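You operate a simulated robot arm through the tools that you are given. There is no shell and no other tool. Be economical: measure what you need, move in short steps, check, and stop when the job is done.

You are at the controls of a simulated two-armed robot. One attempt, no reset.

TASK
Put the blue-band beaker in the sink bowl. Take the lid off the small rich cream tub and lay it down on the cooling bench. Put the white stopper on the bench right of the tall mixer. Fetch the small tub with a white lid from the fourth lane from the left of the open bay and set it on the bench left of the tall mixer. Fetch the pestle and stand it on the bench right of the red mixer. Push the bowls cupboard door shut. Open the lids drawer, put the orange spatula from the weighing bench in the inside of the lids drawer, then shut the drawer. Put the large mixing shaft on the bench right of the mill away on the second lane from the left of the open bay. Take the brown bottle of cool water and put it on the bench right of the warm plate. Take the small open mixing jar on the bench right of the red mixer and put it away on the bench left of the sink. Put the red-band beaker in the sink bowl. Open the cloths drawer, fetch the teal spatula and set it in the inside of the cloths drawer, then shut the drawer. The order is free. Set down upright: blue-band beaker, small tub with a white lid, pestle, brown bottle of cool water, small open mixing jar, red-band beaker.

It is judged by the outcome, as a careful person would: the job done as asked, and still so three seconds after it is handed in. It fails if anything else is knocked over, pushed out of place, dropped, spilled or broken. Lids that push on must go on centred and level and be pressed home; caps that screw on are set level and turned clockwise until they are tight. Flat cloth is picked up by pressing the open fingertips on it (5 to 10 N) and closing them slowly along it; thin cloth reads only 2 to 8 mm in the jaws.

THE ROBOT
Two 7-joint arms with two-finger grippers on one trunk, on a base that drives. Base frame: it is fixed to the floor where the robot stands at the start and does not move with it; the origin is under the middle of the robot, x ahead of it, y to its left, z up; the surface under the hand at the start is at about z = 0.9. Lengths are in m, angles in degrees, forces in N, time in s.
The left shoulder is at the start at [0.024, 0.215, 1.106], the right one opposite. With the tool pointing down near the work surface each hand reaches from about 0.18 to 0.76 m from the robot's upright axis, wherever it stands, measured 20 degrees to its own side. Places, roughly: bench left of the sink [0.1, -1.7, 0.9]; bench left of the tall mixer [-1.9, 1.3, 0.9]; bench right of the red mixer [-0.7, 1.3, 0.9]; bench right of the tall mixer (47x24 cm) [-1.24, 1.34, 0.9]; bench right of the warm plate [0.6, 0.7, 0.9]; blue-band beaker (8x8x9 cm) [0.5, -0.2, 0.9]; bowls cupboard door [-3.2, 0.9, 0.5]; brown bottle of cool water [0, 1.25, 0.25]; cloths drawer [-3.8, 1.2, 0.5]; inside of the cloths drawer [-3.8, 1.3, 0.5]; inside of the lids drawer [-2.7, 1.3, 0.7]; large mixing shaft (6x6x14 cm) [-0.2, 1.2, 0.9]; lids drawer [-2.7, 1.3, 0.8]; orange spatula (17x4x2 cm) [-2.8, 1.2, 0.9]; pestle (4x4x15 cm) [-3.5, 1.4, 1]; red-band beaker (6x6x8 cm) [0.7, 0.5, 0.9]; second lane of the open bay (28x13 cm) [-2.14, 1.24, 0.46]; sink bowl [-0.4, -1.7, 0.8]; small open mixing jar [-0.75, 1.5, 1]; small rich cream tub [0.5, -0.5, 1]; small tub with a white lid [-1.75, 1.25, 0.5]; teal spatula (17x4x2 cm) [-5.8, 1.4, 0.9]; white stopper (3x3x3 cm) [-1.8, 1.2, 0.9]. Payload 2.2 kg a hand.
The tool frame of a hand sits at the grasp point between the pads (the TCP): z along the fingers, y along the line on which they close. The tips reach 0.019 m beyond it. Largest opening 0.116 m; the body of the gripper starts 0.07 m behind the TCP.
Orientation is that of the tool frame in the base frame, as [roll, pitch, yaw] about the fixed x, y, z axes, in that order (R = Rz(yaw) Ry(pitch) Rx(roll)). With the fingers straight down and closing along the base's y, the tool's x points along the base's -x, its y along +y and its z along -z.

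THE INTERFACE
- The arms move only by the tool apply_moves. It takes "left_rows", "right_rows" or both (then of equal length, played together; a hand with none holds still); each is a list that holds one entry, the list of rows, each a list of 6 numbers: the shift along the base's x, y, z in units of 20 mm (1.0 is 20 mm), then the turn, a rotation vector about the base's x, y, z in units of 8 degrees (1.0 is 8 degrees). In form: [[[tx, ty, tz, wx, wy, wz], ...]]. A call has 1 to 10 rows; each row shifts and turns the commanded pose from where the row before left it. "left_claw" and "right_claw" are, for a hand that has rows, the finger opening in m, from 0 to 0.116, set as the call begins (left out, the last holds). A call with a number of a shift or a turn outside -1 to 1 is refused whole. A row lasts 0.2 s, in which the tool goes at most 0.05 m and 8.6 degrees; a call with a longer step from one row to the next is refused whole, and so is a gripper value outside its range. Where a pose cannot be reached the arm comes as near as it can. A force on the tool above 40 N (or 10 N above the force at the start of the call, whichever is more), or a blocked arm, ends the call early, and 0.2 s more pass. Each finger halts on what it meets, pressing with about 22 N; the grip force reading is that of the motor and also rises with nothing between the fingers. The clock runs only during rows and for 0.2 s after the last one: add rows that do not move to give the fingers time. The reply holds the time, the measured pose of the TCP, the force on the tool along the base axes, the opening and the grip force, in the units named above and with some noise, with the torque about the TCP (base axes, N m) and any sound that the robot's microphone picked up.
- Cameras (640 x 400 px; columns grow to the right, rows downward): "scene" is now at [0.1371, -0.0101, 1.2984]; the picture's right is [-0.10, -1.00, 0.00], its down [-0.36, 0.04, -0.93] and it looks along [0.93, -0.09, -0.36] (base axes); focal length 214 px, centre (320, 200). "left" rides on the left gripper at [0.069, 0.015, -0.097] in its tool frame; the picture's right is [-0.21, 0.98, 0.00], its down [-0.76, -0.17, -0.63] and it looks along [-0.62, -0.14, 0.77] (tool axes); focal length 251 px, centre (320, 200). "right" rides on the right gripper at [0.069, -0.015, -0.096] in its tool frame; the picture's right is [0.21, 0.98, 0.00], its down [-0.76, 0.17, -0.63] and it looks along [-0.62, 0.14, 0.77] (tool axes); focal length 251 px, centre (320, 200). There is no depth. A picture from a camera that has moved, and an enlarged one, comes with that camera's place and axes in the base frame and with its lens.
- capture(camera): a new picture of that camera. No time passes.
- move_column(by): slides the trunk up (or, below 0, down) by that many m; the arms and the scene camera ride with it, the base frame stays. It gives what a move gives, with no picture.
- roll_base(legs): drives the robot by 1 to 6 legs, each [ahead, left, turn to the left] in m, m and degrees, along the robot's own axes; the way and the turn of a leg run together, so that a leg with both is an arc; at most 1.5 m and 180 degrees a leg. The arms and the cameras ride along, it lands a little off, and it stops where it bumps. It gives what a move gives.
- head_to(pan, tilt): turns the head with the scene camera to pan (to the left, within 80 degrees either way) and tilt (down, from -29 to 69), counted from straight ahead of the robot. It gives what a move gives.
- zoom(camera, box): a new picture of the part [left, top, right, bottom] of that camera's present view, enlarged. No time passes.
- close_job(): hands the job in; it is judged then, once.

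Go step by step. Nothing tells you exact positions but the pictures and the camera data: compare them with the known pose of the tool, close in by small moves and look again before you grip or let go. The budget is 588 turns and 370 pictures, counting those below and the enlarged ones. Unless the task says otherwise, let go and move clear before handing in.

The tools are called after "Call:" by a JSON object that holds its "name" and its "arguments". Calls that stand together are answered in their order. apply_moves: Moves the arms, as the interface text tells. Its arguments: {"type":"object","properties":{"left_rows":{"type":"array","items":{"type":"array","items":{"type":"array","items":{"type":"number"}}}},"left_claw":{"type":"number"},"right_rows":{"type":"array","items":{"type":"array","items":{"type":"array","items":{"type":"number"}}}},"right_claw":{"type":"number"}},"required":[]} The other tools are called the same way: move_column (by) slides the trunk up or down; roll_base (legs) drives the base; head_to (pan, tilt) turns the head that bears the scene camera; capture (camera) takes a picture; zoom (camera, box) takes an enlarged picture of a part of a camera's view; close_job () hands the job in.

At the start:

```text
t: 0.0
left_ee_pos: [0.4987, 0.1656, 1.245]
left_tool_rot: [-180.0, 0.0, 180.0]
left_wrist_force: [0.8, 0.2, 0.8]
left_ft_torque: [-0.01, 0.0, 0.03]
left_grip_width: 0.1159
left_gripper_force: 0.0
right_ee_pos: [0.433, -0.1955, 1.1723]
right_tool_rot: [180.0, -0.1, 179.9]
right_wrist_force: [-0.1, 0.7, -0.2]
right_ft_torque: [-0.02, -0.02, 0.01]
right_grip_width: 0.1161
right_gripper_force: 0.1
trunk travel left (down, up): [-0.25, 0.24]
robot x, y, heading: [-0.0017, -0.002, -0.0]
head pan, tilt: [-5.6, 20.8]
```

scene: 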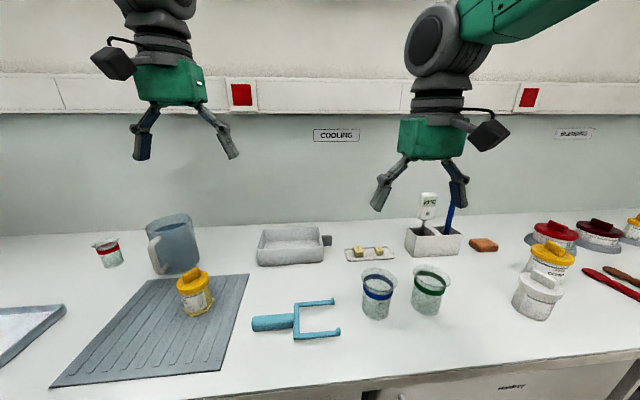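
right: 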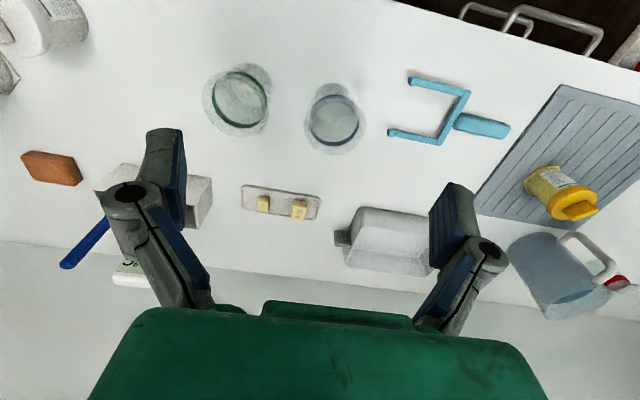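
left: 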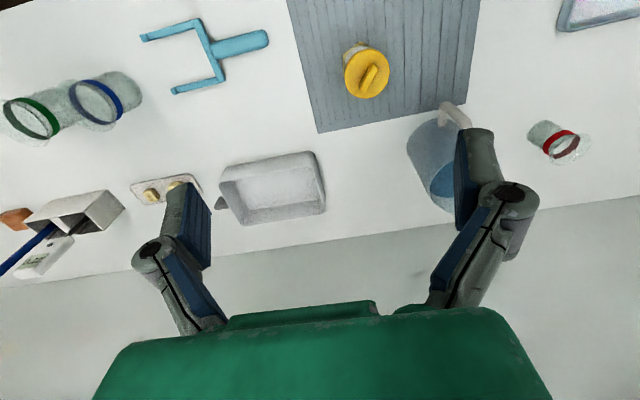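

I see the cooling bench ahead, with the beakers and several tubs. I'll zoom in to identify the cream tub and its lid before moving.

Call:
{"name": "zoom", "arguments": {"camera": "scene", "box": [480, 190, 640, 340]}}

Call:
{"name": "zoom", "arguments": {"camera": "scene", "box": [60, 190, 460, 340]}}

```text
2.67 times, centred on (560, 265) of scene
camera zoom: at [0.1371, -0.0101, 1.2984], right [-0.1, -1.0, 0.0], down [-0.36, 0.04, -0.93], along [0.93, -0.09, -0.36], focal length 572 px, centre (-320, 27)
```

zoom: 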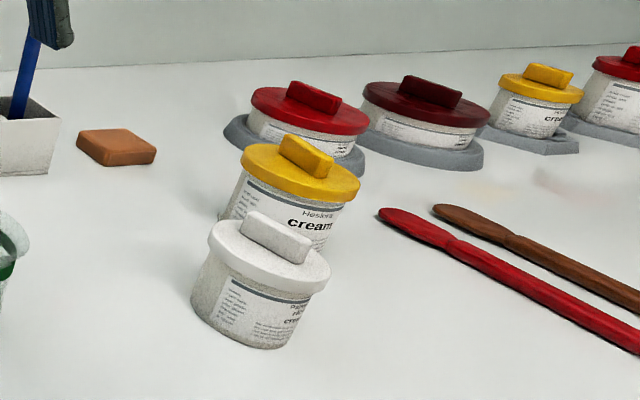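

```text
1.60 times, centred on (260, 265) of scene
camera zoom: at [0.1371, -0.0101, 1.2984], right [-0.1, -1.0, 0.0], down [-0.36, 0.04, -0.93], along [0.93, -0.09, -0.36], focal length 343 px, centre (416, 96)
```

zoom: 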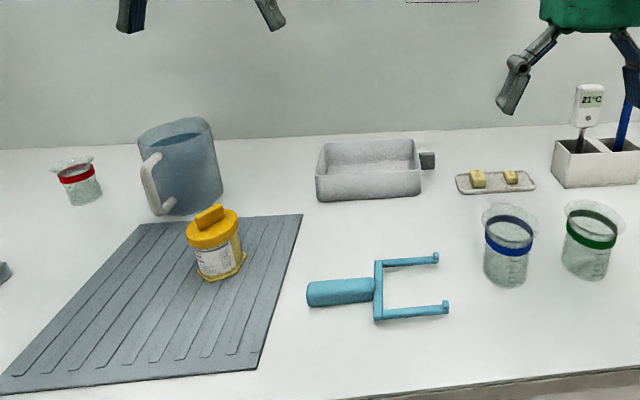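

The white tub at about [0.445, -0.508] with a bar handle running along x seems to be the rich cream one. I'll bring the right hand over it.

Call:
{"name": "apply_moves", "arguments": {"right_rows": [[[0, -1, 0, 0, 0, 0], [0, -1, 0, 0, 0, 0], [0, -1, 0, 0, 0, 0], [0, -1, 0, 0, 0, 0], [0, -1, 0, 0, 0, 0], [0, -1, 0, 0, 0, 0], [0, -1, 0, 0, 0, 0], [0, -1, 0, 0, 0, 0]]], "right_claw": 0.08}}

Call:
{"name": "apply_moves", "arguments": {"right_rows": [[[0, -1, 0, 0, 0, 0], [0, -1, 0, 0, 0, 0], [0, -1, 0, 0, 0, 0], [0, -1, 0, 0, 0, 0], [0, -1, 0, 0, 0, 0], [0, -1, 0, 0, 0, 0], [0, -1, 0, 0, 0, 0], [0, -0.6, 0, 0, 0, 0]]]}}

Call:
{"name": "capture", "arguments": {"camera": "right"}}

Call:
{"name": "zoom", "arguments": {"camera": "scene", "box": [500, 230, 600, 330]}}

```text
t: 1.8
left_ee_pos: [0.4949, 0.1617, 1.2462]
left_tool_rot: [179.9, 0.1, 180.0]
left_wrist_force: [-0.9, 0.1, -0.3]
left_ft_torque: [0.01, 0.0, -0.01]
left_grip_width: 0.1161
left_gripper_force: 0.1
right_ee_pos: [0.4291, -0.3572, 1.1746]
right_tool_rot: [179.9, 0.1, -180.0]
right_wrist_force: [0.1, 0.3, 0.0]
right_ft_torque: [0.02, 0.02, -0.03]
right_grip_width: 0.0801
right_gripper_force: 0.0
trunk travel left (down, up): [-0.25, 0.24]
robot x, y, heading: [0.0022, 0.0003, 0.2]
head pan, tilt: [-5.6, 20.8]
```

```text
t: 3.6
left_ee_pos: [0.4957, 0.1649, 1.2472]
left_tool_rot: [180.0, 0.2, 180.0]
left_wrist_force: [-0.6, -0.3, -0.1]
left_ft_torque: [0.01, 0.0, 0.0]
left_grip_width: 0.116
left_gripper_force: 0.0
right_ee_pos: [0.4291, -0.5087, 1.1734]
right_tool_rot: [179.9, 0.0, 179.9]
right_wrist_force: [0.2, 0.1, 0.2]
right_ft_torque: [0.01, 0.02, 0.03]
right_grip_width: 0.0801
right_gripper_force: 0.0
trunk travel left (down, up): [-0.25, 0.24]
robot x, y, heading: [-0.0027, 0.0004, 0.1]
head pan, tilt: [-5.6, 20.8]
```

```text
364 pictures are left
camera right: at [0.3617, -0.5249, 1.2696], right [-0.21, 0.98, 0.0], down [0.76, 0.17, 0.63], along [0.62, 0.14, -0.77], focal length 251 px, centre (320, 200)
```

right: 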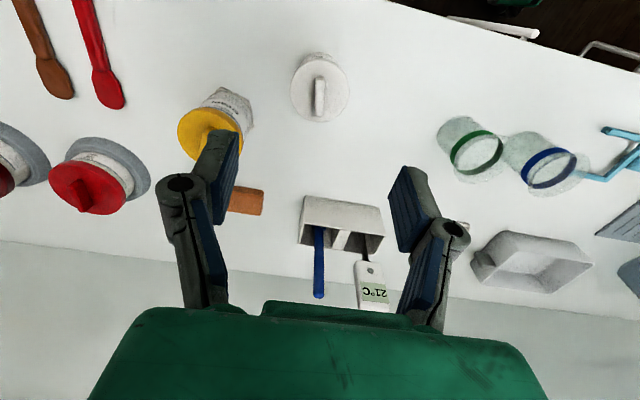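

```text
4.00 times, centred on (550, 280) of scene
camera zoom: at [0.137, -0.0134, 1.2984], right [-0.1, -1.0, 0.0], down [-0.36, 0.04, -0.93], along [0.93, -0.09, -0.36], focal length 858 px, centre (-600, -120)
```

zoom: 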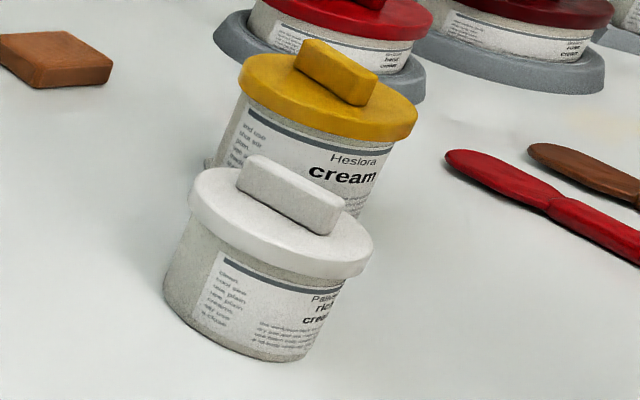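

The label reads "rich cream", with the handle at about [0.445, -0.506]. Its top is near 0.989, so I'm descending over it.

Call:
{"name": "apply_moves", "arguments": {"right_rows": [[[0.4, 0, -1, 0, 0, 0], [0.4, 0.1, -1, 0, 0, 0], [0, 0, -1, 0, 0, 0], [0, 0, -1, 0, 0, 0], [0, 0, -1, 0, 0, 0], [0, 0, -1, 0, 0, 0], [0, 0, -0.9, 0, 0, 0], [0, 0, 0, 0, 0, 0]]], "right_claw": 0.06}}

Call:
{"name": "capture", "arguments": {"camera": "right"}}

Call:
{"name": "zoom", "arguments": {"camera": "scene", "box": [480, 200, 620, 330]}}

```text
t: 5.4
left_ee_pos: [0.4945, 0.164, 1.2471]
left_tool_rot: [179.9, 0.1, -179.8]
left_wrist_force: [-0.4, 0.3, -0.4]
left_ft_torque: [0.0, 0.01, 0.01]
left_grip_width: 0.1161
left_gripper_force: 0.0
right_ee_pos: [0.4463, -0.505, 1.0362]
right_tool_rot: [-180.0, 0.0, 179.9]
right_wrist_force: [-0.1, -0.7, -0.6]
right_ft_torque: [0.02, -0.01, -0.05]
right_grip_width: 0.0599
right_gripper_force: 0.0
trunk travel left (down, up): [-0.25, 0.24]
robot x, y, heading: [0.0004, 0.0001, -0.1]
head pan, tilt: [-5.6, 20.8]
```

```text
362 pictures are left
camera right: at [0.3774, -0.5212, 1.1316], right [-0.21, 0.98, 0.0], down [0.76, 0.17, 0.63], along [0.62, 0.14, -0.77], focal length 251 px, centre (320, 200)
```

right: 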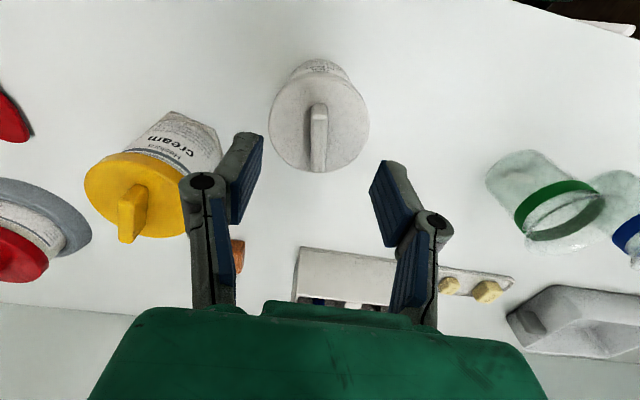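

```text
3.08 times, centred on (550, 265) of scene
camera zoom: at [0.1369, -0.0127, 1.2985], right [-0.1, -1.0, 0.0], down [-0.36, 0.04, -0.93], along [0.93, -0.09, -0.36], focal length 660 px, centre (-388, 0)
```

zoom: 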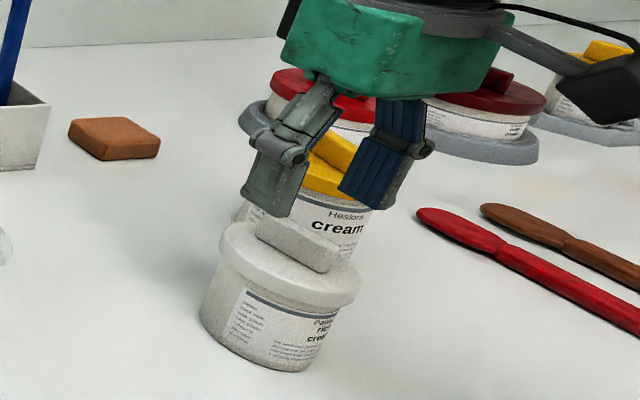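

Aligned. I'll go down to about 0.992 and close on the bar.

Call:
{"name": "apply_moves", "arguments": {"right_rows": [[[0, -0.1, -0.8, 0, 0, 0], [0, 0, -0.8, 0, 0, 0], [0, 0, -0.6, 0, 0, 0], [0, 0, 0, 0, 0, 0]]]}}

Call:
{"name": "apply_moves", "arguments": {"right_rows": [[[0, 0, 0, 0, 0, 0], [0, 0, 0, 0, 0, 0], [0, 0, 0, 0, 0, 0]]], "right_claw": 0.0}}

Call:
{"name": "capture", "arguments": {"camera": "right"}}

```text
t: 6.4
left_ee_pos: [0.4946, 0.1657, 1.246]
left_tool_rot: [-180.0, 0.1, -180.0]
left_wrist_force: [0.9, 0.3, 0.0]
left_ft_torque: [0.03, 0.02, -0.02]
left_grip_width: 0.1159
left_gripper_force: 0.0
right_ee_pos: [0.4452, -0.5058, 0.9924]
right_tool_rot: [180.0, 0.0, -180.0]
right_wrist_force: [-3.2, 2.3, 18.0]
right_ft_torque: [0.04, 0.07, 0.03]
right_grip_width: 0.0599
right_gripper_force: 9.4
trunk travel left (down, up): [-0.25, 0.24]
robot x, y, heading: [0.0, -0.0028, -0.2]
head pan, tilt: [-5.6, 20.8]
```

```text
t: 7.2
left_ee_pos: [0.4948, 0.1661, 1.2466]
left_tool_rot: [180.0, 0.2, -180.0]
left_wrist_force: [0.3, 0.0, 0.2]
left_ft_torque: [-0.02, -0.02, -0.02]
left_grip_width: 0.1161
left_gripper_force: 0.2
right_ee_pos: [0.444, -0.5058, 0.9952]
right_tool_rot: [-180.0, 0.4, 180.0]
right_wrist_force: [-1.8, -2.2, 23.9]
right_ft_torque: [-0.04, 0.04, -0.06]
right_grip_width: 0.0098
right_gripper_force: 21.6
trunk travel left (down, up): [-0.25, 0.24]
robot x, y, heading: [0.0012, 0.001, -0.1]
head pan, tilt: [-5.6, 20.8]
```

```text
360 pictures are left
camera right: at [0.3764, -0.5216, 1.0896], right [-0.21, 0.98, 0.0], down [0.75, 0.17, 0.64], along [0.62, 0.13, -0.77], focal length 251 px, centre (320, 200)
```

right: 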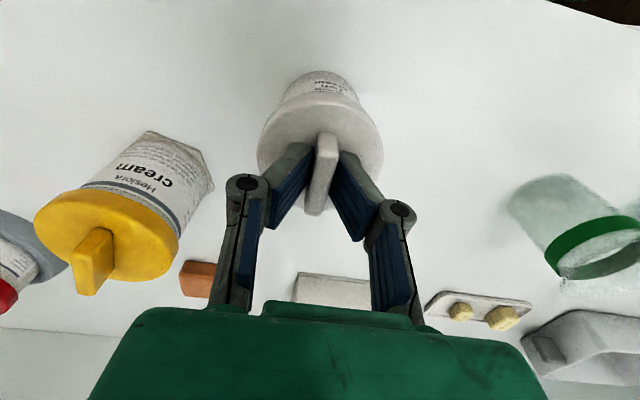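

The bar is gripped. I'll lift gently and see whether the lid comes off alone.

Call:
{"name": "apply_moves", "arguments": {"right_rows": [[[0, 0, 0.3, 0, 0, 0], [0, 0, 0.2, 0, 0, 0], [0, 0, 0.2, 0, 0, 0], [0, 0, 0.2, 0, 0, 0]]]}}

Call:
{"name": "capture", "arguments": {"camera": "right"}}

Call:
{"name": "zoom", "arguments": {"camera": "scene", "box": [480, 220, 600, 330]}}

```text
t: 8.2
left_ee_pos: [0.4965, 0.1661, 1.2472]
left_tool_rot: [-180.0, 0.1, -179.9]
left_wrist_force: [-0.5, -0.4, -0.7]
left_ft_torque: [-0.03, 0.01, -0.01]
left_grip_width: 0.116
left_gripper_force: 0.1
right_ee_pos: [0.4465, -0.5064, 1.0095]
right_tool_rot: [-180.0, 0.1, -180.0]
right_wrist_force: [-0.4, -0.5, -1.2]
right_ft_torque: [-0.02, -0.03, 0.0]
right_grip_width: 0.01
right_gripper_force: 22.2
trunk travel left (down, up): [-0.25, 0.24]
robot x, y, heading: [-0.001, -0.0008, 0.1]
head pan, tilt: [-5.6, 20.8]
```

```text
359 pictures are left
camera right: at [0.3779, -0.5219, 1.1059], right [-0.21, 0.98, 0.0], down [0.76, 0.17, 0.63], along [0.62, 0.14, -0.77], focal length 251 px, centre (320, 200)
```

right: 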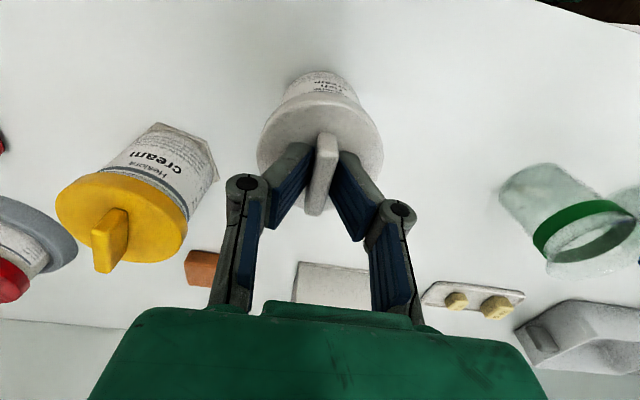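

```text
3.64 times, centred on (540, 275) of scene
camera zoom: at [0.1377, -0.0113, 1.2984], right [-0.1, -1.0, 0.0], down [-0.36, 0.04, -0.93], along [0.93, -0.09, -0.36], focal length 780 px, centre (-480, -73)
```

zoom: 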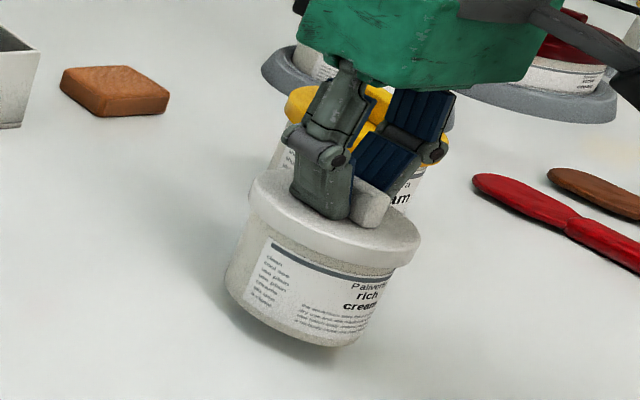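

The tub lifts with its lid, so the left hand must hold the body. I'll raise the tub clear with the right hand and yaw the left hand, so it can point sideways with its camera on top.

Call:
{"name": "apply_moves", "arguments": {"right_rows": [[[0, 0, 1, 0, 0, 0], [0, 0, 1, 0, 0, 0], [0, 0, 1, 0, 0, 0], [0, 0, 1, 0, 0, 0], [0, 0, 1, 0, 0, 0], [0, 0, 0.5, 0, 0, 0], [0, 0, 0, 0, 0, 0], [0, 0, 0, 0, 0, 0], [0, 0, 0, 0, 0, 0], [0, 0, 0, 0, 0, 0]]], "left_rows": [[[-0.5, 0, 0, 0, 0, 1], [-0.5, 0, 0, 0, 0, 1], [-0.5, 0, 0, 0, 0, 1], [-0.5, 0, 0, 0, 0, 1], [-0.5, 0, 0, 0, 0, 1], [0, 0, 0, 0, 0, 1], [0, 0, 0, 0, 0, 1], [0, 0, 0, 0, 0, 1], [0, 0, 0, 0, 0, 1], [0, 0, 0, 0, 0, 1]]]}}

Call:
{"name": "apply_moves", "arguments": {"left_rows": [[[0, 0, 0, 0, 0, 1], [0, 0, 0, 0, 0, 1], [0, 0, 0, 0, 0, 1], [0, 0, 0, 0, 0, 1], [0, 0, 0, 0, 0, 0.4]]]}}

```text
t: 10.4
left_ee_pos: [0.4465, 0.1645, 1.2463]
left_tool_rot: [179.9, 0.2, -99.8]
left_wrist_force: [-0.3, 0.6, -0.3]
left_ft_torque: [0.01, -0.01, 0.0]
left_grip_width: 0.1159
left_gripper_force: 0.0
right_ee_pos: [0.4443, -0.5067, 1.1207]
right_tool_rot: [179.9, 0.1, 180.0]
right_wrist_force: [0.4, 0.0, -0.4]
right_ft_torque: [0.06, 0.02, -0.03]
right_grip_width: 0.0098
right_gripper_force: 21.6
trunk travel left (down, up): [-0.25, 0.24]
robot x, y, heading: [-0.0007, 0.0016, -0.1]
head pan, tilt: [-5.6, 20.8]
```

```text
t: 11.6
left_ee_pos: [0.4459, 0.1635, 1.2465]
left_tool_rot: [-179.9, 0.2, -64.8]
left_wrist_force: [-0.4, -0.3, -0.3]
left_ft_torque: [0.05, 0.0, 0.03]
left_grip_width: 0.1159
left_gripper_force: 0.1
right_ee_pos: [0.4453, -0.5073, 1.1199]
right_tool_rot: [180.0, 0.1, -180.0]
right_wrist_force: [0.1, -0.2, -2.0]
right_ft_torque: [0.0, 0.01, 0.04]
right_grip_width: 0.0101
right_gripper_force: 22.0
trunk travel left (down, up): [-0.25, 0.24]
robot x, y, heading: [-0.0027, 0.0038, 0.2]
head pan, tilt: [-5.6, 20.8]
```

The yaw works. Next I tilt the left hand to point its fingers toward -y and slightly down, then shift the base right by 0.25 m.

Call:
{"name": "apply_moves", "arguments": {"left_rows": [[[0, 0, 0, -0.91, -0.42, 0], [0, 0, 0, -0.91, -0.42, 0], [0, 0, 0, -0.91, -0.42, 0], [0, 0, 0, -0.91, -0.42, 0], [0, 0, 0, -0.91, -0.42, 0], [0, 0, 0, -0.91, -0.42, 0], [0, 0, 0, -0.91, -0.42, 0], [0, 0, 0, -0.91, -0.42, 0], [0, 0, 0, -0.91, -0.42, 0], [0, 0, 0, 0, 0, 0]]]}}

Call:
{"name": "roll_base", "arguments": {"legs": [[0, -0.25, 0]]}}

Call:
{"name": "capture", "arguments": {"camera": "scene"}}

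```text
t: 13.8
left_ee_pos: [0.4452, 0.165, 1.2468]
left_tool_rot: [178.7, -72.0, -63.8]
left_wrist_force: [0.1, -0.3, -0.6]
left_ft_torque: [0.01, -0.04, 0.03]
left_grip_width: 0.116
left_gripper_force: 0.0
right_ee_pos: [0.4443, -0.5059, 1.1214]
right_tool_rot: [-180.0, 0.1, 179.9]
right_wrist_force: [0.0, 1.0, -1.0]
right_ft_torque: [-0.04, 0.02, -0.02]
right_grip_width: 0.0101
right_gripper_force: 21.8
trunk travel left (down, up): [-0.25, 0.24]
robot x, y, heading: [0.0017, 0.0003, -0.3]
head pan, tilt: [-5.6, 20.8]
```

```text
t: 15.6
left_ee_pos: [0.4451, -0.0758, 1.2452]
left_tool_rot: [177.9, -72.3, -63.1]
left_wrist_force: [0.6, 0.3, 0.1]
left_ft_torque: [0.0, 0.02, -0.01]
left_grip_width: 0.1162
left_gripper_force: 0.0
right_ee_pos: [0.4441, -0.7498, 1.1255]
right_tool_rot: [-179.6, 0.1, 179.9]
right_wrist_force: [0.5, 0.0, -0.9]
right_ft_torque: [-0.03, 0.01, 0.01]
right_grip_width: 0.01
right_gripper_force: 22.1
trunk travel left (down, up): [-0.25, 0.24]
robot x, y, heading: [0.0002, -0.2499, 0.1]
head pan, tilt: [-5.6, 20.8]
```

```text
357 pictures are left
camera scene: at [0.1363, -0.2575, 1.2985], right [-0.1, -0.99, 0.0], down [-0.36, 0.03, -0.93], along [0.93, -0.09, -0.36], focal length 214 px, centre (320, 200)
```

scene: 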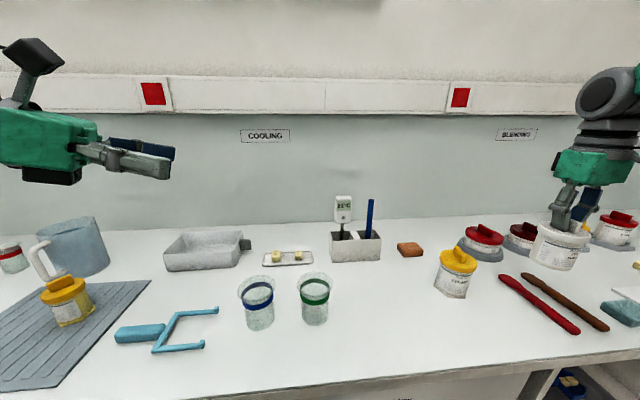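

The tub is held at the right. I'll bring it back to its place in the air and the left hand to a pre-grasp beside it.

Call:
{"name": "apply_moves", "arguments": {"left_rows": [[[-0.25, -1, -0.95, -0.91, -0.42, 0], [-0.25, -1, -0.95, 0, 0, 0], [-0.25, -1, -0.95, 0, 0, 0], [-0.25, -1, -0.95, 0, 0, 0], [-0.25, -1, -0.95, 0, 0, 0], [-0.25, -1, -0.95, 0, 0, 0], [-0.25, -1, -0.95, 0, 0, 0], [-0.25, -1, -0.95, 0, 0, 0], [-0.25, -1, -0.95, 0, 0, 0], [-0.25, -1, -0.95, 0, 0, 0]]], "right_rows": [[[0, 1, 0, 0, 0, 0], [0, 1, 0, 0, 0, 0], [0, 1, 0, 0, 0, 0], [0, 1, 0, 0, 0, 0], [0, 1, 0, 0, 0, 0], [0, 1, 0, 0, 0, 0], [0, 1, 0, 0, 0, 0], [0, 1, 0, 0, 0, 0], [0, 1, 0, 0, 0, 0], [0, 1, 0, 0, 0, 0]]]}}

Call:
{"name": "apply_moves", "arguments": {"left_rows": [[[0, -1, 0, 0, 0, 0], [0, -1, 0, 0, 0, 0], [0, -1, 0, 0, 0, 0], [0, -1, 0, 0, 0, 0], [0, 0, 0, 0, 0, 0]]], "right_rows": [[[0, 1, 0, 0, 0, 0], [0, 1.0, 0, 0, 0, 0], [0, 0.2, 0, 0, 0, 0], [0, 0, 0, 0, 0, 0], [0, 0, 0, 0, 0, 0]]]}}

Call:
{"name": "capture", "arguments": {"camera": "scene"}}

Call:
{"name": "capture", "arguments": {"camera": "left"}}

```text
t: 17.8
left_ee_pos: [0.3938, -0.2831, 1.0569]
left_tool_rot: [177.1, -80.3, -62.3]
left_wrist_force: [0.0, -0.4, 0.1]
left_ft_torque: [0.02, -0.04, 0.01]
left_grip_width: 0.1159
left_gripper_force: 0.0
right_ee_pos: [0.4425, -0.5526, 1.1228]
right_tool_rot: [-179.7, 0.2, 180.0]
right_wrist_force: [0.9, -0.5, -2.3]
right_ft_torque: [0.02, 0.05, 0.0]
right_grip_width: 0.0099
right_gripper_force: 22.2
trunk travel left (down, up): [-0.25, 0.24]
robot x, y, heading: [0.0002, -0.2498, -0.1]
head pan, tilt: [-5.6, 20.8]
```

```text
t: 19.0
left_ee_pos: [0.3935, -0.3605, 1.0569]
left_tool_rot: [177.1, -80.3, -62.3]
left_wrist_force: [0.8, 0.0, -0.4]
left_ft_torque: [0.01, 0.0, -0.04]
left_grip_width: 0.1157
left_gripper_force: 0.1
right_ee_pos: [0.4425, -0.5084, 1.1243]
right_tool_rot: [-179.8, 0.3, 180.0]
right_wrist_force: [-0.2, -1.5, -0.9]
right_ft_torque: [0.03, 0.01, -0.01]
right_grip_width: 0.0102
right_gripper_force: 22.4
trunk travel left (down, up): [-0.25, 0.24]
robot x, y, heading: [0.0017, -0.2517, 0.0]
head pan, tilt: [-5.6, 20.8]
```

```text
356 pictures are left
camera scene: at [0.1374, -0.2626, 1.2984], right [-0.1, -0.99, 0.0], down [-0.36, 0.04, -0.93], along [0.93, -0.09, -0.36], focal length 214 px, centre (320, 200)
```

scene: 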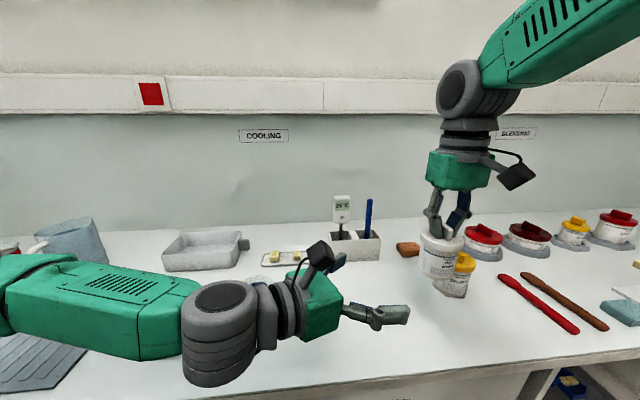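

```text
355 pictures are left
camera left: at [0.3449, -0.2902, 1.1414], right [-0.9, -0.38, -0.2], down [-0.17, 0.75, -0.64], along [0.39, -0.54, -0.74], focal length 251 px, centre (320, 200)
```

left: 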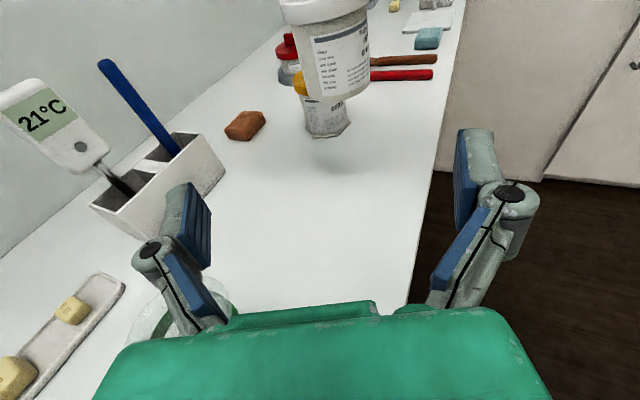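

The tub is hanging straight beside the left hand. I'll move in so that the tub body sits between the left pads.

Call:
{"name": "apply_moves", "arguments": {"left_rows": [[[-0.3, -0.2, -0.1, 0, 0, 0], [-0.2, -0.4, -0.1, 0, 0, 0], [0.4, -0.8, -0.1, 0, 0, 0], [0.4, -0.9, -0.1, 0, 0, 0], [0.4, -0.9, 0, 0, 0, 0]]]}}

Call:
{"name": "capture", "arguments": {"camera": "left"}}

Call:
{"name": "capture", "arguments": {"camera": "right"}}

```text
t: 20.2
left_ee_pos: [0.4082, -0.424, 1.0487]
left_tool_rot: [176.8, -80.3, -62.0]
left_wrist_force: [-0.1, -0.5, 0.1]
left_ft_torque: [0.02, 0.0, -0.02]
left_grip_width: 0.116
left_gripper_force: 0.0
right_ee_pos: [0.4424, -0.5064, 1.1234]
right_tool_rot: [-179.7, 0.2, 179.9]
right_wrist_force: [-0.2, 0.5, -1.2]
right_ft_torque: [-0.06, 0.0, -0.01]
right_grip_width: 0.0098
right_gripper_force: 21.8
trunk travel left (down, up): [-0.25, 0.24]
robot x, y, heading: [0.0006, -0.2517, -0.1]
head pan, tilt: [-5.6, 20.8]
```

```text
354 pictures are left
camera left: at [0.3591, -0.3541, 1.1331], right [-0.9, -0.38, -0.2], down [-0.17, 0.75, -0.64], along [0.39, -0.55, -0.74], focal length 251 px, centre (320, 200)
```

left: 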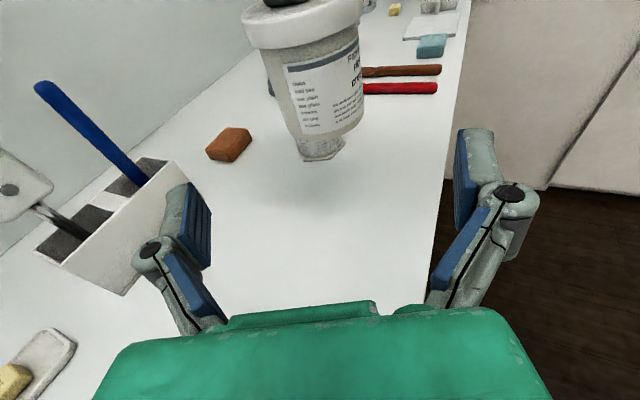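

```text
353 pictures are left
camera right: at [0.3747, -0.5224, 1.2196], right [-0.22, 0.98, -0.01], down [0.75, 0.17, 0.63], along [0.62, 0.13, -0.77], focal length 251 px, centre (320, 200)
```

right: 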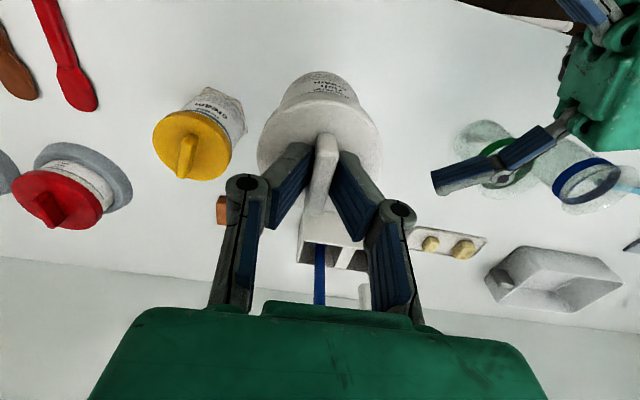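

Call:
{"name": "apply_moves", "arguments": {"left_rows": [[[0.4, -0.9, 0, 0, 0, 0], [0.4, -0.9, 0, 0, 0, 0], [0.4, -0.9, 0, 0, 0, 0], [0.4, -0.9, 0, 0, 0, 0], [0.15, -0.5, 0, 0, 0, 0], [0, 0, 0, 0, 0, 0]]]}}

Call:
{"name": "capture", "arguments": {"camera": "left"}}

Call:
{"name": "zoom", "arguments": {"camera": "scene", "box": [270, 150, 550, 350]}}

```text
t: 21.6
left_ee_pos: [0.4432, -0.5063, 1.0481]
left_tool_rot: [177.0, -80.3, -62.2]
left_wrist_force: [0.4, -0.1, 0.0]
left_ft_torque: [0.0, 0.01, -0.03]
left_grip_width: 0.1162
left_gripper_force: 0.0
right_ee_pos: [0.4431, -0.5081, 1.1232]
right_tool_rot: [-179.7, 0.2, -180.0]
right_wrist_force: [-0.5, -0.5, -1.4]
right_ft_torque: [0.0, 0.02, -0.01]
right_grip_width: 0.0102
right_gripper_force: 22.2
trunk travel left (down, up): [-0.25, 0.24]
robot x, y, heading: [-0.0025, -0.2496, 0.1]
head pan, tilt: [-5.6, 20.8]
```

```text
352 pictures are left
camera left: at [0.394, -0.4359, 1.1328], right [-0.9, -0.38, -0.2], down [-0.17, 0.75, -0.64], along [0.39, -0.55, -0.74], focal length 251 px, centre (320, 200)
```

left: 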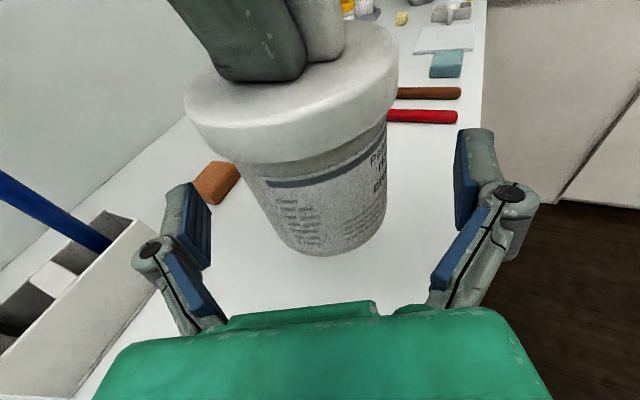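

```text
2.00 times, centred on (410, 250) of scene
camera zoom: at [0.1378, -0.2619, 1.2984], right [-0.1, -1.0, 0.0], down [-0.36, 0.04, -0.93], along [0.93, -0.09, -0.36], focal length 429 px, centre (140, 100)
```

zoom: 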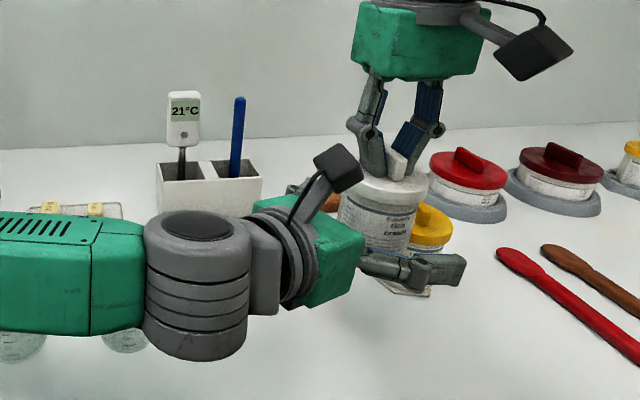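

The tub body is centred on the left TCP. Closing the left hand on it.

Call:
{"name": "apply_moves", "arguments": {"left_rows": [[[0, 0, 0, 0, 0, 0], [0, 0, 0, 0, 0, 0], [0, 0, 0, 0, 0, 0]]], "left_claw": 0.0}}

Call:
{"name": "capture", "arguments": {"camera": "left"}}

```text
t: 22.4
left_ee_pos: [0.4435, -0.5059, 1.048]
left_tool_rot: [177.0, -80.3, -62.2]
left_wrist_force: [-0.5, -0.8, 0.3]
left_ft_torque: [0.01, 0.03, -0.02]
left_grip_width: 0.0588
left_gripper_force: 21.8
right_ee_pos: [0.4433, -0.5083, 1.1241]
right_tool_rot: [-179.6, 0.2, -179.9]
right_wrist_force: [-0.2, 0.8, -0.2]
right_ft_torque: [0.01, -0.02, 0.01]
right_grip_width: 0.0098
right_gripper_force: 21.9
trunk travel left (down, up): [-0.25, 0.24]
robot x, y, heading: [-0.0028, -0.2484, 0.0]
head pan, tilt: [-5.6, 20.8]
heard: snap
```

```text
350 pictures are left
camera left: at [0.394, -0.4359, 1.1326], right [-0.9, -0.38, -0.2], down [-0.17, 0.75, -0.64], along [0.39, -0.54, -0.74], focal length 251 px, centre (320, 200)
```

left: 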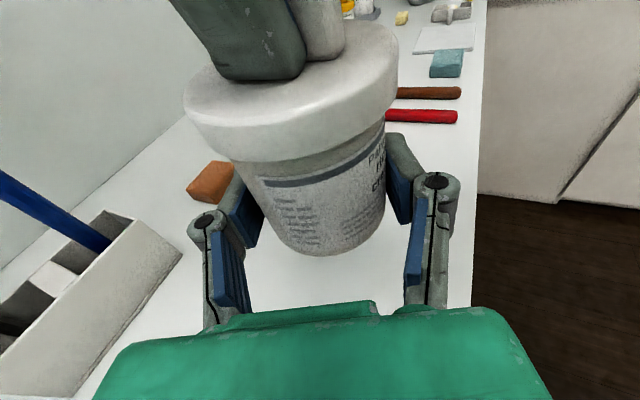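

A snap was heard, most likely the lid seal popping as the body was held. Now pulling the lid up slowly.

Call:
{"name": "apply_moves", "arguments": {"right_rows": [[[0, 0, 0.3, 0, 0, 0], [0, 0, 0.4, 0, 0, 0], [0, 0, 0.5, 0, 0, 0], [0, 0, 0.6, 0, 0, 0], [0, 0, 0.6, 0, 0, 0]]]}}

Call:
{"name": "capture", "arguments": {"camera": "left"}}

Call:
{"name": "zoom", "arguments": {"camera": "scene", "box": [270, 150, 550, 350]}}

```text
t: 23.6
left_ee_pos: [0.4422, -0.5065, 1.047]
left_tool_rot: [177.1, -80.4, -62.4]
left_wrist_force: [0.5, -0.5, 0.0]
left_ft_torque: [-0.02, -0.03, -0.03]
left_grip_width: 0.0586
left_gripper_force: 21.7
right_ee_pos: [0.443, -0.5089, 1.1731]
right_tool_rot: [-179.9, 0.3, 180.0]
right_wrist_force: [-0.4, 0.3, -0.7]
right_ft_torque: [0.04, -0.03, 0.0]
right_grip_width: 0.0102
right_gripper_force: 21.4
trunk travel left (down, up): [-0.25, 0.24]
robot x, y, heading: [-0.0023, -0.252, 0.0]
head pan, tilt: [-5.6, 20.8]
```

```text
349 pictures are left
camera left: at [0.3939, -0.4371, 1.1325], right [-0.9, -0.38, -0.2], down [-0.17, 0.75, -0.64], along [0.39, -0.54, -0.74], focal length 251 px, centre (320, 200)
```

left: 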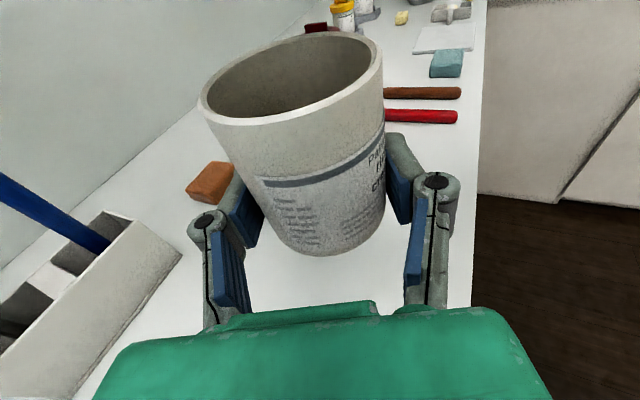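

```text
2.00 times, centred on (410, 250) of scene
camera zoom: at [0.1377, -0.2632, 1.2983], right [-0.1, -1.0, 0.0], down [-0.36, 0.04, -0.93], along [0.93, -0.09, -0.36], focal length 429 px, centre (140, 100)
```

zoom: 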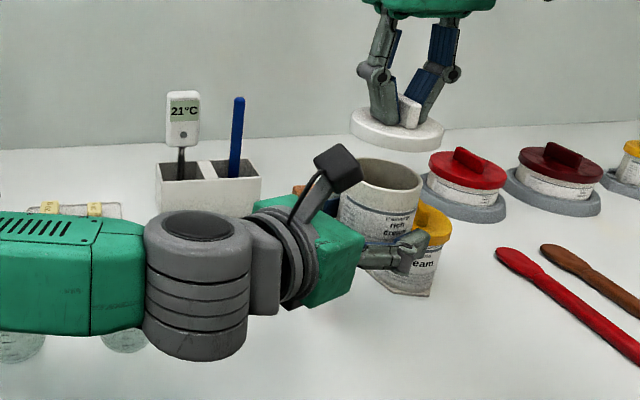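

The lid is off. I'll carry it over the free spot at about [0.57, -0.34] on the cooling bench.

Call:
{"name": "apply_moves", "arguments": {"right_rows": [[[1, 0, 0, 0, 0, 0], [1, 0, 0, 0, 0, 0], [1, 0, 0, 0, 0, 0], [1, 0.3, 0, 0, 0, 0], [1, 1, 0, 0, 0, 0], [1, 1, 0, 0, 0, 0], [0.35, 1, 0, 0, 0, 0], [0, 1, 0, 0, 0, 0], [0, 1, 0, 0, 0, 0], [0, 1, 0, 0, 0, 0]]]}}

Call:
{"name": "apply_moves", "arguments": {"right_rows": [[[0, 1, -1, 0, 0, 0], [0, 1, -1, 0, 0, 0], [0, 0.1, -1, 0, 0, 0], [0, 0, -1, 0, 0, 0], [0, 0, -1, 0, 0, 0], [0, 0, -1, 0, 0, 0], [0, 0, -1, 0, 0, 0], [0, 0, 0, 0, 0, 0]]]}}

Call:
{"name": "capture", "arguments": {"camera": "right"}}

Call:
{"name": "capture", "arguments": {"camera": "scene"}}

```text
t: 25.8
left_ee_pos: [0.4425, -0.5044, 1.0483]
left_tool_rot: [176.9, -80.4, -62.1]
left_wrist_force: [-0.3, 0.1, 0.4]
left_ft_torque: [-0.03, 0.0, -0.01]
left_grip_width: 0.0587
left_gripper_force: 22.1
right_ee_pos: [0.5694, -0.3797, 1.1729]
right_tool_rot: [-179.6, 0.2, 180.0]
right_wrist_force: [-0.4, 0.0, 0.4]
right_ft_torque: [0.03, 0.0, -0.01]
right_grip_width: 0.0105
right_gripper_force: 22.2
trunk travel left (down, up): [-0.25, 0.24]
robot x, y, heading: [0.0, -0.2487, 0.0]
head pan, tilt: [-5.6, 20.8]
```

```text
t: 27.6
left_ee_pos: [0.4425, -0.5057, 1.0482]
left_tool_rot: [177.1, -80.4, -62.2]
left_wrist_force: [0.5, -0.5, 0.3]
left_ft_torque: [-0.05, -0.02, -0.01]
left_grip_width: 0.0585
left_gripper_force: 21.7
right_ee_pos: [0.5684, -0.3396, 1.0325]
right_tool_rot: [-179.7, 0.2, -179.9]
right_wrist_force: [0.1, 1.3, -0.7]
right_ft_torque: [0.01, 0.03, 0.02]
right_grip_width: 0.01
right_gripper_force: 22.2
trunk travel left (down, up): [-0.25, 0.24]
robot x, y, heading: [-0.0023, -0.2485, 0.1]
head pan, tilt: [-5.6, 20.8]
```

```text
347 pictures are left
camera right: at [0.5009, -0.3543, 1.1276], right [-0.21, 0.98, -0.01], down [0.75, 0.17, 0.63], along [0.62, 0.13, -0.77], focal length 251 px, centre (320, 200)
```

right: 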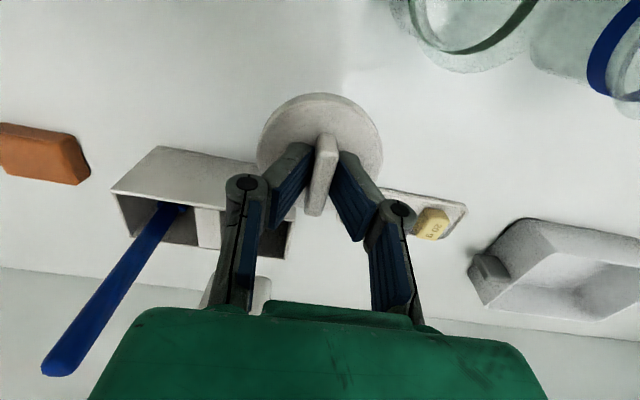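

```text
346 pictures are left
camera scene: at [0.1384, -0.2607, 1.2983], right [-0.1, -1.0, 0.0], down [-0.36, 0.04, -0.93], along [0.93, -0.09, -0.36], focal length 214 px, centre (320, 200)
```

scene: 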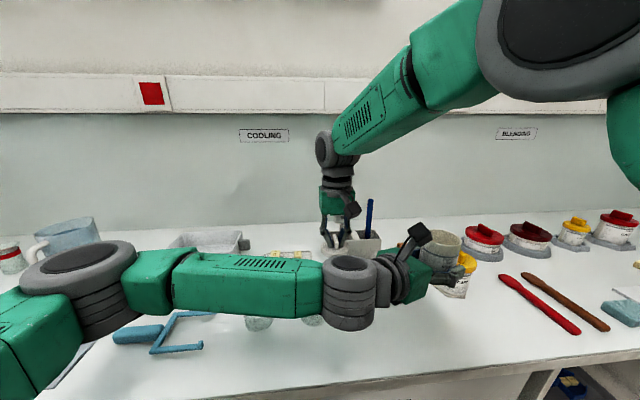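

Call:
{"name": "apply_moves", "arguments": {"right_rows": [[[-0.2, 0, -0.8, 0, 0, 0], [-0.2, 0, -0.8, 0, 0, 0], [0, 0, -0.8, 0, 0, 0], [0, 0, -0.6, 0, 0, 0], [0, 0, -0.4, 0, 0, 0], [0, 0, 0, 0, 0, 0]]]}}

Call:
{"name": "capture", "arguments": {"camera": "right"}}

```text
t: 29.0
left_ee_pos: [0.4423, -0.5045, 1.0491]
left_tool_rot: [177.1, -80.4, -62.3]
left_wrist_force: [0.2, 0.6, 0.5]
left_ft_torque: [0.0, -0.02, 0.0]
left_grip_width: 0.0588
left_gripper_force: 21.7
right_ee_pos: [0.5608, -0.3393, 0.9645]
right_tool_rot: [-179.7, 0.2, -180.0]
right_wrist_force: [-1.2, 0.9, 0.4]
right_ft_torque: [-0.02, 0.03, 0.02]
right_grip_width: 0.0102
right_gripper_force: 21.9
trunk travel left (down, up): [-0.25, 0.24]
robot x, y, heading: [-0.0012, -0.2516, 0.1]
head pan, tilt: [-5.6, 20.8]
```

```text
345 pictures are left
camera right: at [0.4932, -0.3543, 1.0593], right [-0.21, 0.98, -0.01], down [0.75, 0.17, 0.63], along [0.62, 0.13, -0.77], focal length 251 px, centre (320, 200)
```

right: 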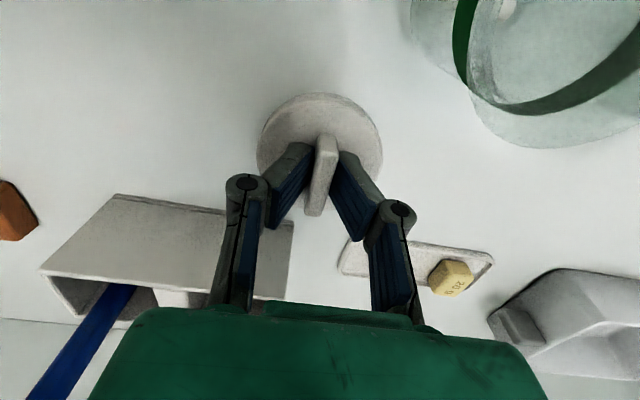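

Call:
{"name": "apply_moves", "arguments": {"right_rows": [[[0, 0, -0.3, 0, 0, 0], [0, 0, -0.3, 0, 0, 0], [0, 0, -0.3, 0, 0, 0], [0, 0, 0, 0, 0, 0]]]}}

```text
t: 30.0
left_ee_pos: [0.4422, -0.5063, 1.0486]
left_tool_rot: [177.0, -80.4, -62.2]
left_wrist_force: [0.4, -1.4, -0.3]
left_ft_torque: [-0.06, -0.01, -0.03]
left_grip_width: 0.0589
left_gripper_force: 22.8
right_ee_pos: [0.5616, -0.3381, 0.9464]
right_tool_rot: [-179.6, 0.1, -179.9]
right_wrist_force: [-0.5, 0.4, 0.4]
right_ft_torque: [-0.02, 0.04, 0.01]
right_grip_width: 0.0101
right_gripper_force: 21.6
trunk travel left (down, up): [-0.25, 0.24]
robot x, y, heading: [-0.0017, -0.2478, 0.1]
head pan, tilt: [-5.6, 20.8]
```

Call:
{"name": "apply_moves", "arguments": {"right_rows": [[[0, 0, -0.2, 0, 0, 0], [0, 0, -0.2, 0, 0, 0], [0, 0, -0.2, 0, 0, 0], [0, 0, 0, 0, 0, 0]]]}}

Call:
{"name": "capture", "arguments": {"camera": "right"}}

```text
t: 31.0
left_ee_pos: [0.4429, -0.5054, 1.0479]
left_tool_rot: [176.9, -80.5, -62.2]
left_wrist_force: [0.7, 0.0, 0.6]
left_ft_torque: [0.0, 0.02, 0.01]
left_grip_width: 0.0586
left_gripper_force: 22.7
right_ee_pos: [0.5614, -0.34, 0.9336]
right_tool_rot: [-179.7, 0.2, 179.9]
right_wrist_force: [-0.3, -0.4, 0.7]
right_ft_torque: [0.01, 0.03, -0.02]
right_grip_width: 0.01
right_gripper_force: 22.6
trunk travel left (down, up): [-0.25, 0.24]
robot x, y, heading: [0.0009, -0.2509, -0.0]
head pan, tilt: [-5.6, 20.8]
```

```text
344 pictures are left
camera right: at [0.4929, -0.3541, 1.0295], right [-0.21, 0.98, -0.01], down [0.75, 0.17, 0.63], along [0.62, 0.13, -0.77], focal length 251 px, centre (320, 200)
```

right: 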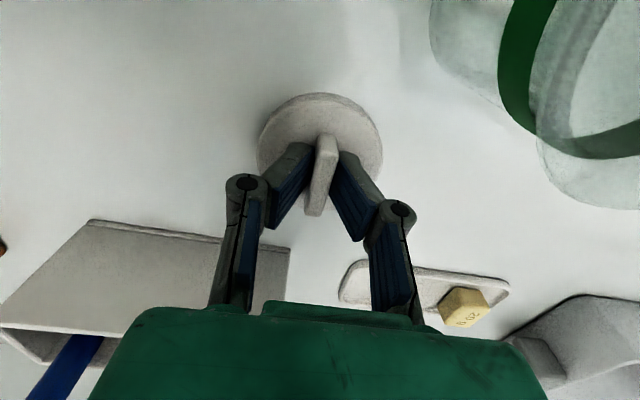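

Call:
{"name": "apply_moves", "arguments": {"right_rows": [[[0, 0, -0.15, 0, 0, 0], [0, 0, -0.15, 0, 0, 0], [0, 0, -0.15, 0, 0, 0], [0, 0, 0, 0, 0, 0]]]}}

```text
t: 32.0
left_ee_pos: [0.4407, -0.5057, 1.0487]
left_tool_rot: [177.6, -80.4, -62.9]
left_wrist_force: [-0.2, -0.5, 0.0]
left_ft_torque: [0.01, 0.01, -0.03]
left_grip_width: 0.0589
left_gripper_force: 22.2
right_ee_pos: [0.5615, -0.3381, 0.9311]
right_tool_rot: [-179.8, 0.8, 179.8]
right_wrist_force: [-6.2, -0.3, 12.5]
right_ft_torque: [0.0, 0.2, 0.02]
right_grip_width: 0.01
right_gripper_force: 21.4
trunk travel left (down, up): [-0.25, 0.24]
robot x, y, heading: [0.0011, -0.2515, -0.2]
head pan, tilt: [-5.6, 20.8]
stopped in row 4 (right hand): the force on the tool passed its limit at 41 N (the readings are from after the stop); the commanded pose is now the measured one
```

The lid rests on the bench. I'll open and rise.

Call:
{"name": "apply_moves", "arguments": {"right_rows": [[[0, 0, 0, 0, 0, 0], [0, 0, 0.1, 0, 0, 0], [0, 0, 0.5, 0, 0, 0], [0, 0, 1, 0, 0, 0], [0, 0, 1, 0, 0, 0], [0, 0, 1, 0, 0, 0], [0, 0, 1, 0, 0, 0], [0, 0, 1, 0, 0, 0], [0, 0, 1, 0, 0, 0], [0, 0, 1, 0, 0, 0]]], "right_claw": 0.05}}

Call:
{"name": "capture", "arguments": {"camera": "right"}}

```text
t: 34.2
left_ee_pos: [0.441, -0.5048, 1.049]
left_tool_rot: [177.5, -80.4, -62.7]
left_wrist_force: [0.9, 1.4, -1.1]
left_ft_torque: [-0.04, 0.0, 0.02]
left_grip_width: 0.0583
left_gripper_force: 22.0
right_ee_pos: [0.5616, -0.3381, 1.0825]
right_tool_rot: [-179.8, 0.8, -180.0]
right_wrist_force: [-0.3, -0.5, 0.4]
right_ft_torque: [0.03, -0.01, -0.02]
right_grip_width: 0.0499
right_gripper_force: 0.1
trunk travel left (down, up): [-0.25, 0.24]
robot x, y, heading: [-0.0007, -0.2498, -0.1]
head pan, tilt: [-5.6, 20.8]
```

```text
343 pictures are left
camera right: at [0.4926, -0.354, 1.178], right [-0.21, 0.98, -0.01], down [0.75, 0.17, 0.64], along [0.63, 0.13, -0.77], focal length 251 px, centre (320, 200)
```

right: 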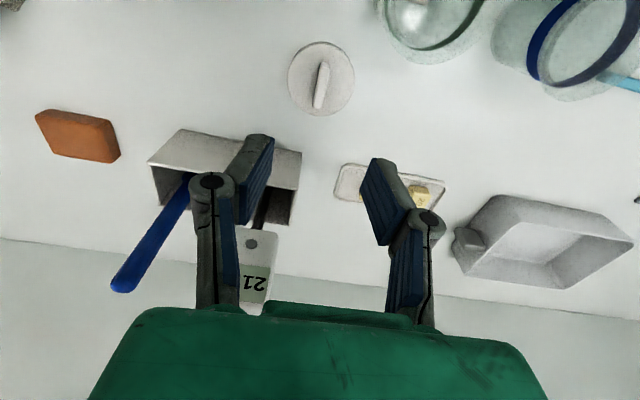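

The lid lies flat. Now the right hand goes above the tub to take it from the left hand around the rim.

Call:
{"name": "apply_moves", "arguments": {"right_rows": [[[0, 0, 1, 0, 0, 0], [0, 0, 1, 0, 0, 0], [0, 0, 1, 0, 0, 0], [0, 0, 1, 0, 0, 0], [0, 0, 1, 0, 0, 0], [0, -1, 1, 0, 0, 0], [0, -1, 0.5, 0, 0, 0], [0, -1, 0, 0, 0, 0], [0, -1, 0, 0, 0, 0], [0, -1, 0, 0, 0, 0]]], "right_claw": 0.095}}

Call:
{"name": "apply_moves", "arguments": {"right_rows": [[[-1, -1, 0, 0, 0, 0], [-1, -1, 0, 0, 0, 0], [-1, -1, 0, 0, 0, 0], [-1, -0.4, 0, 0, 0, 0], [-1, 0, 0, 0, 0, 0], [-1, 0, 0, 0, 0, 0], [0, 0, 0, 0, 0, 0]]]}}

Call:
{"name": "capture", "arguments": {"camera": "right"}}

```text
t: 36.4
left_ee_pos: [0.4404, -0.507, 1.048]
left_tool_rot: [177.7, -80.3, -63.0]
left_wrist_force: [-1.1, -0.5, -1.2]
left_ft_torque: [-0.01, 0.0, 0.01]
left_grip_width: 0.0585
left_gripper_force: 21.2
right_ee_pos: [0.5618, -0.4422, 1.2122]
right_tool_rot: [-180.0, 0.7, 179.9]
right_wrist_force: [-0.9, 0.5, -0.4]
right_ft_torque: [0.0, 0.01, 0.0]
right_grip_width: 0.095
right_gripper_force: 0.0
trunk travel left (down, up): [-0.25, 0.24]
robot x, y, heading: [0.0035, -0.2497, 0.3]
head pan, tilt: [-5.6, 20.8]
```

```text
t: 38.0
left_ee_pos: [0.4412, -0.5102, 1.0484]
left_tool_rot: [178.0, -80.3, -63.3]
left_wrist_force: [0.2, 0.2, -0.9]
left_ft_torque: [0.03, -0.02, -0.01]
left_grip_width: 0.0588
left_gripper_force: 21.4
right_ee_pos: [0.4419, -0.5123, 1.2105]
right_tool_rot: [-179.9, 0.7, 179.8]
right_wrist_force: [0.1, 0.3, 0.1]
right_ft_torque: [0.0, 0.03, 0.0]
right_grip_width: 0.0948
right_gripper_force: 0.0
trunk travel left (down, up): [-0.25, 0.24]
robot x, y, heading: [0.0002, -0.2462, 0.0]
head pan, tilt: [-5.6, 20.8]
```

```text
342 pictures are left
camera right: at [0.3733, -0.5281, 1.3057], right [-0.21, 0.98, 0.0], down [0.75, 0.17, 0.64], along [0.63, 0.13, -0.77], focal length 251 px, centre (320, 200)
```

right: 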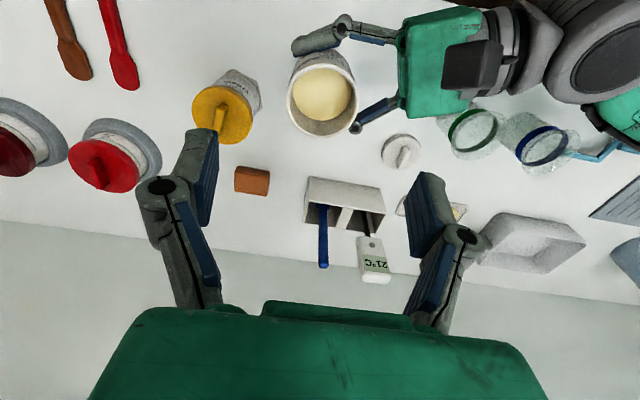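

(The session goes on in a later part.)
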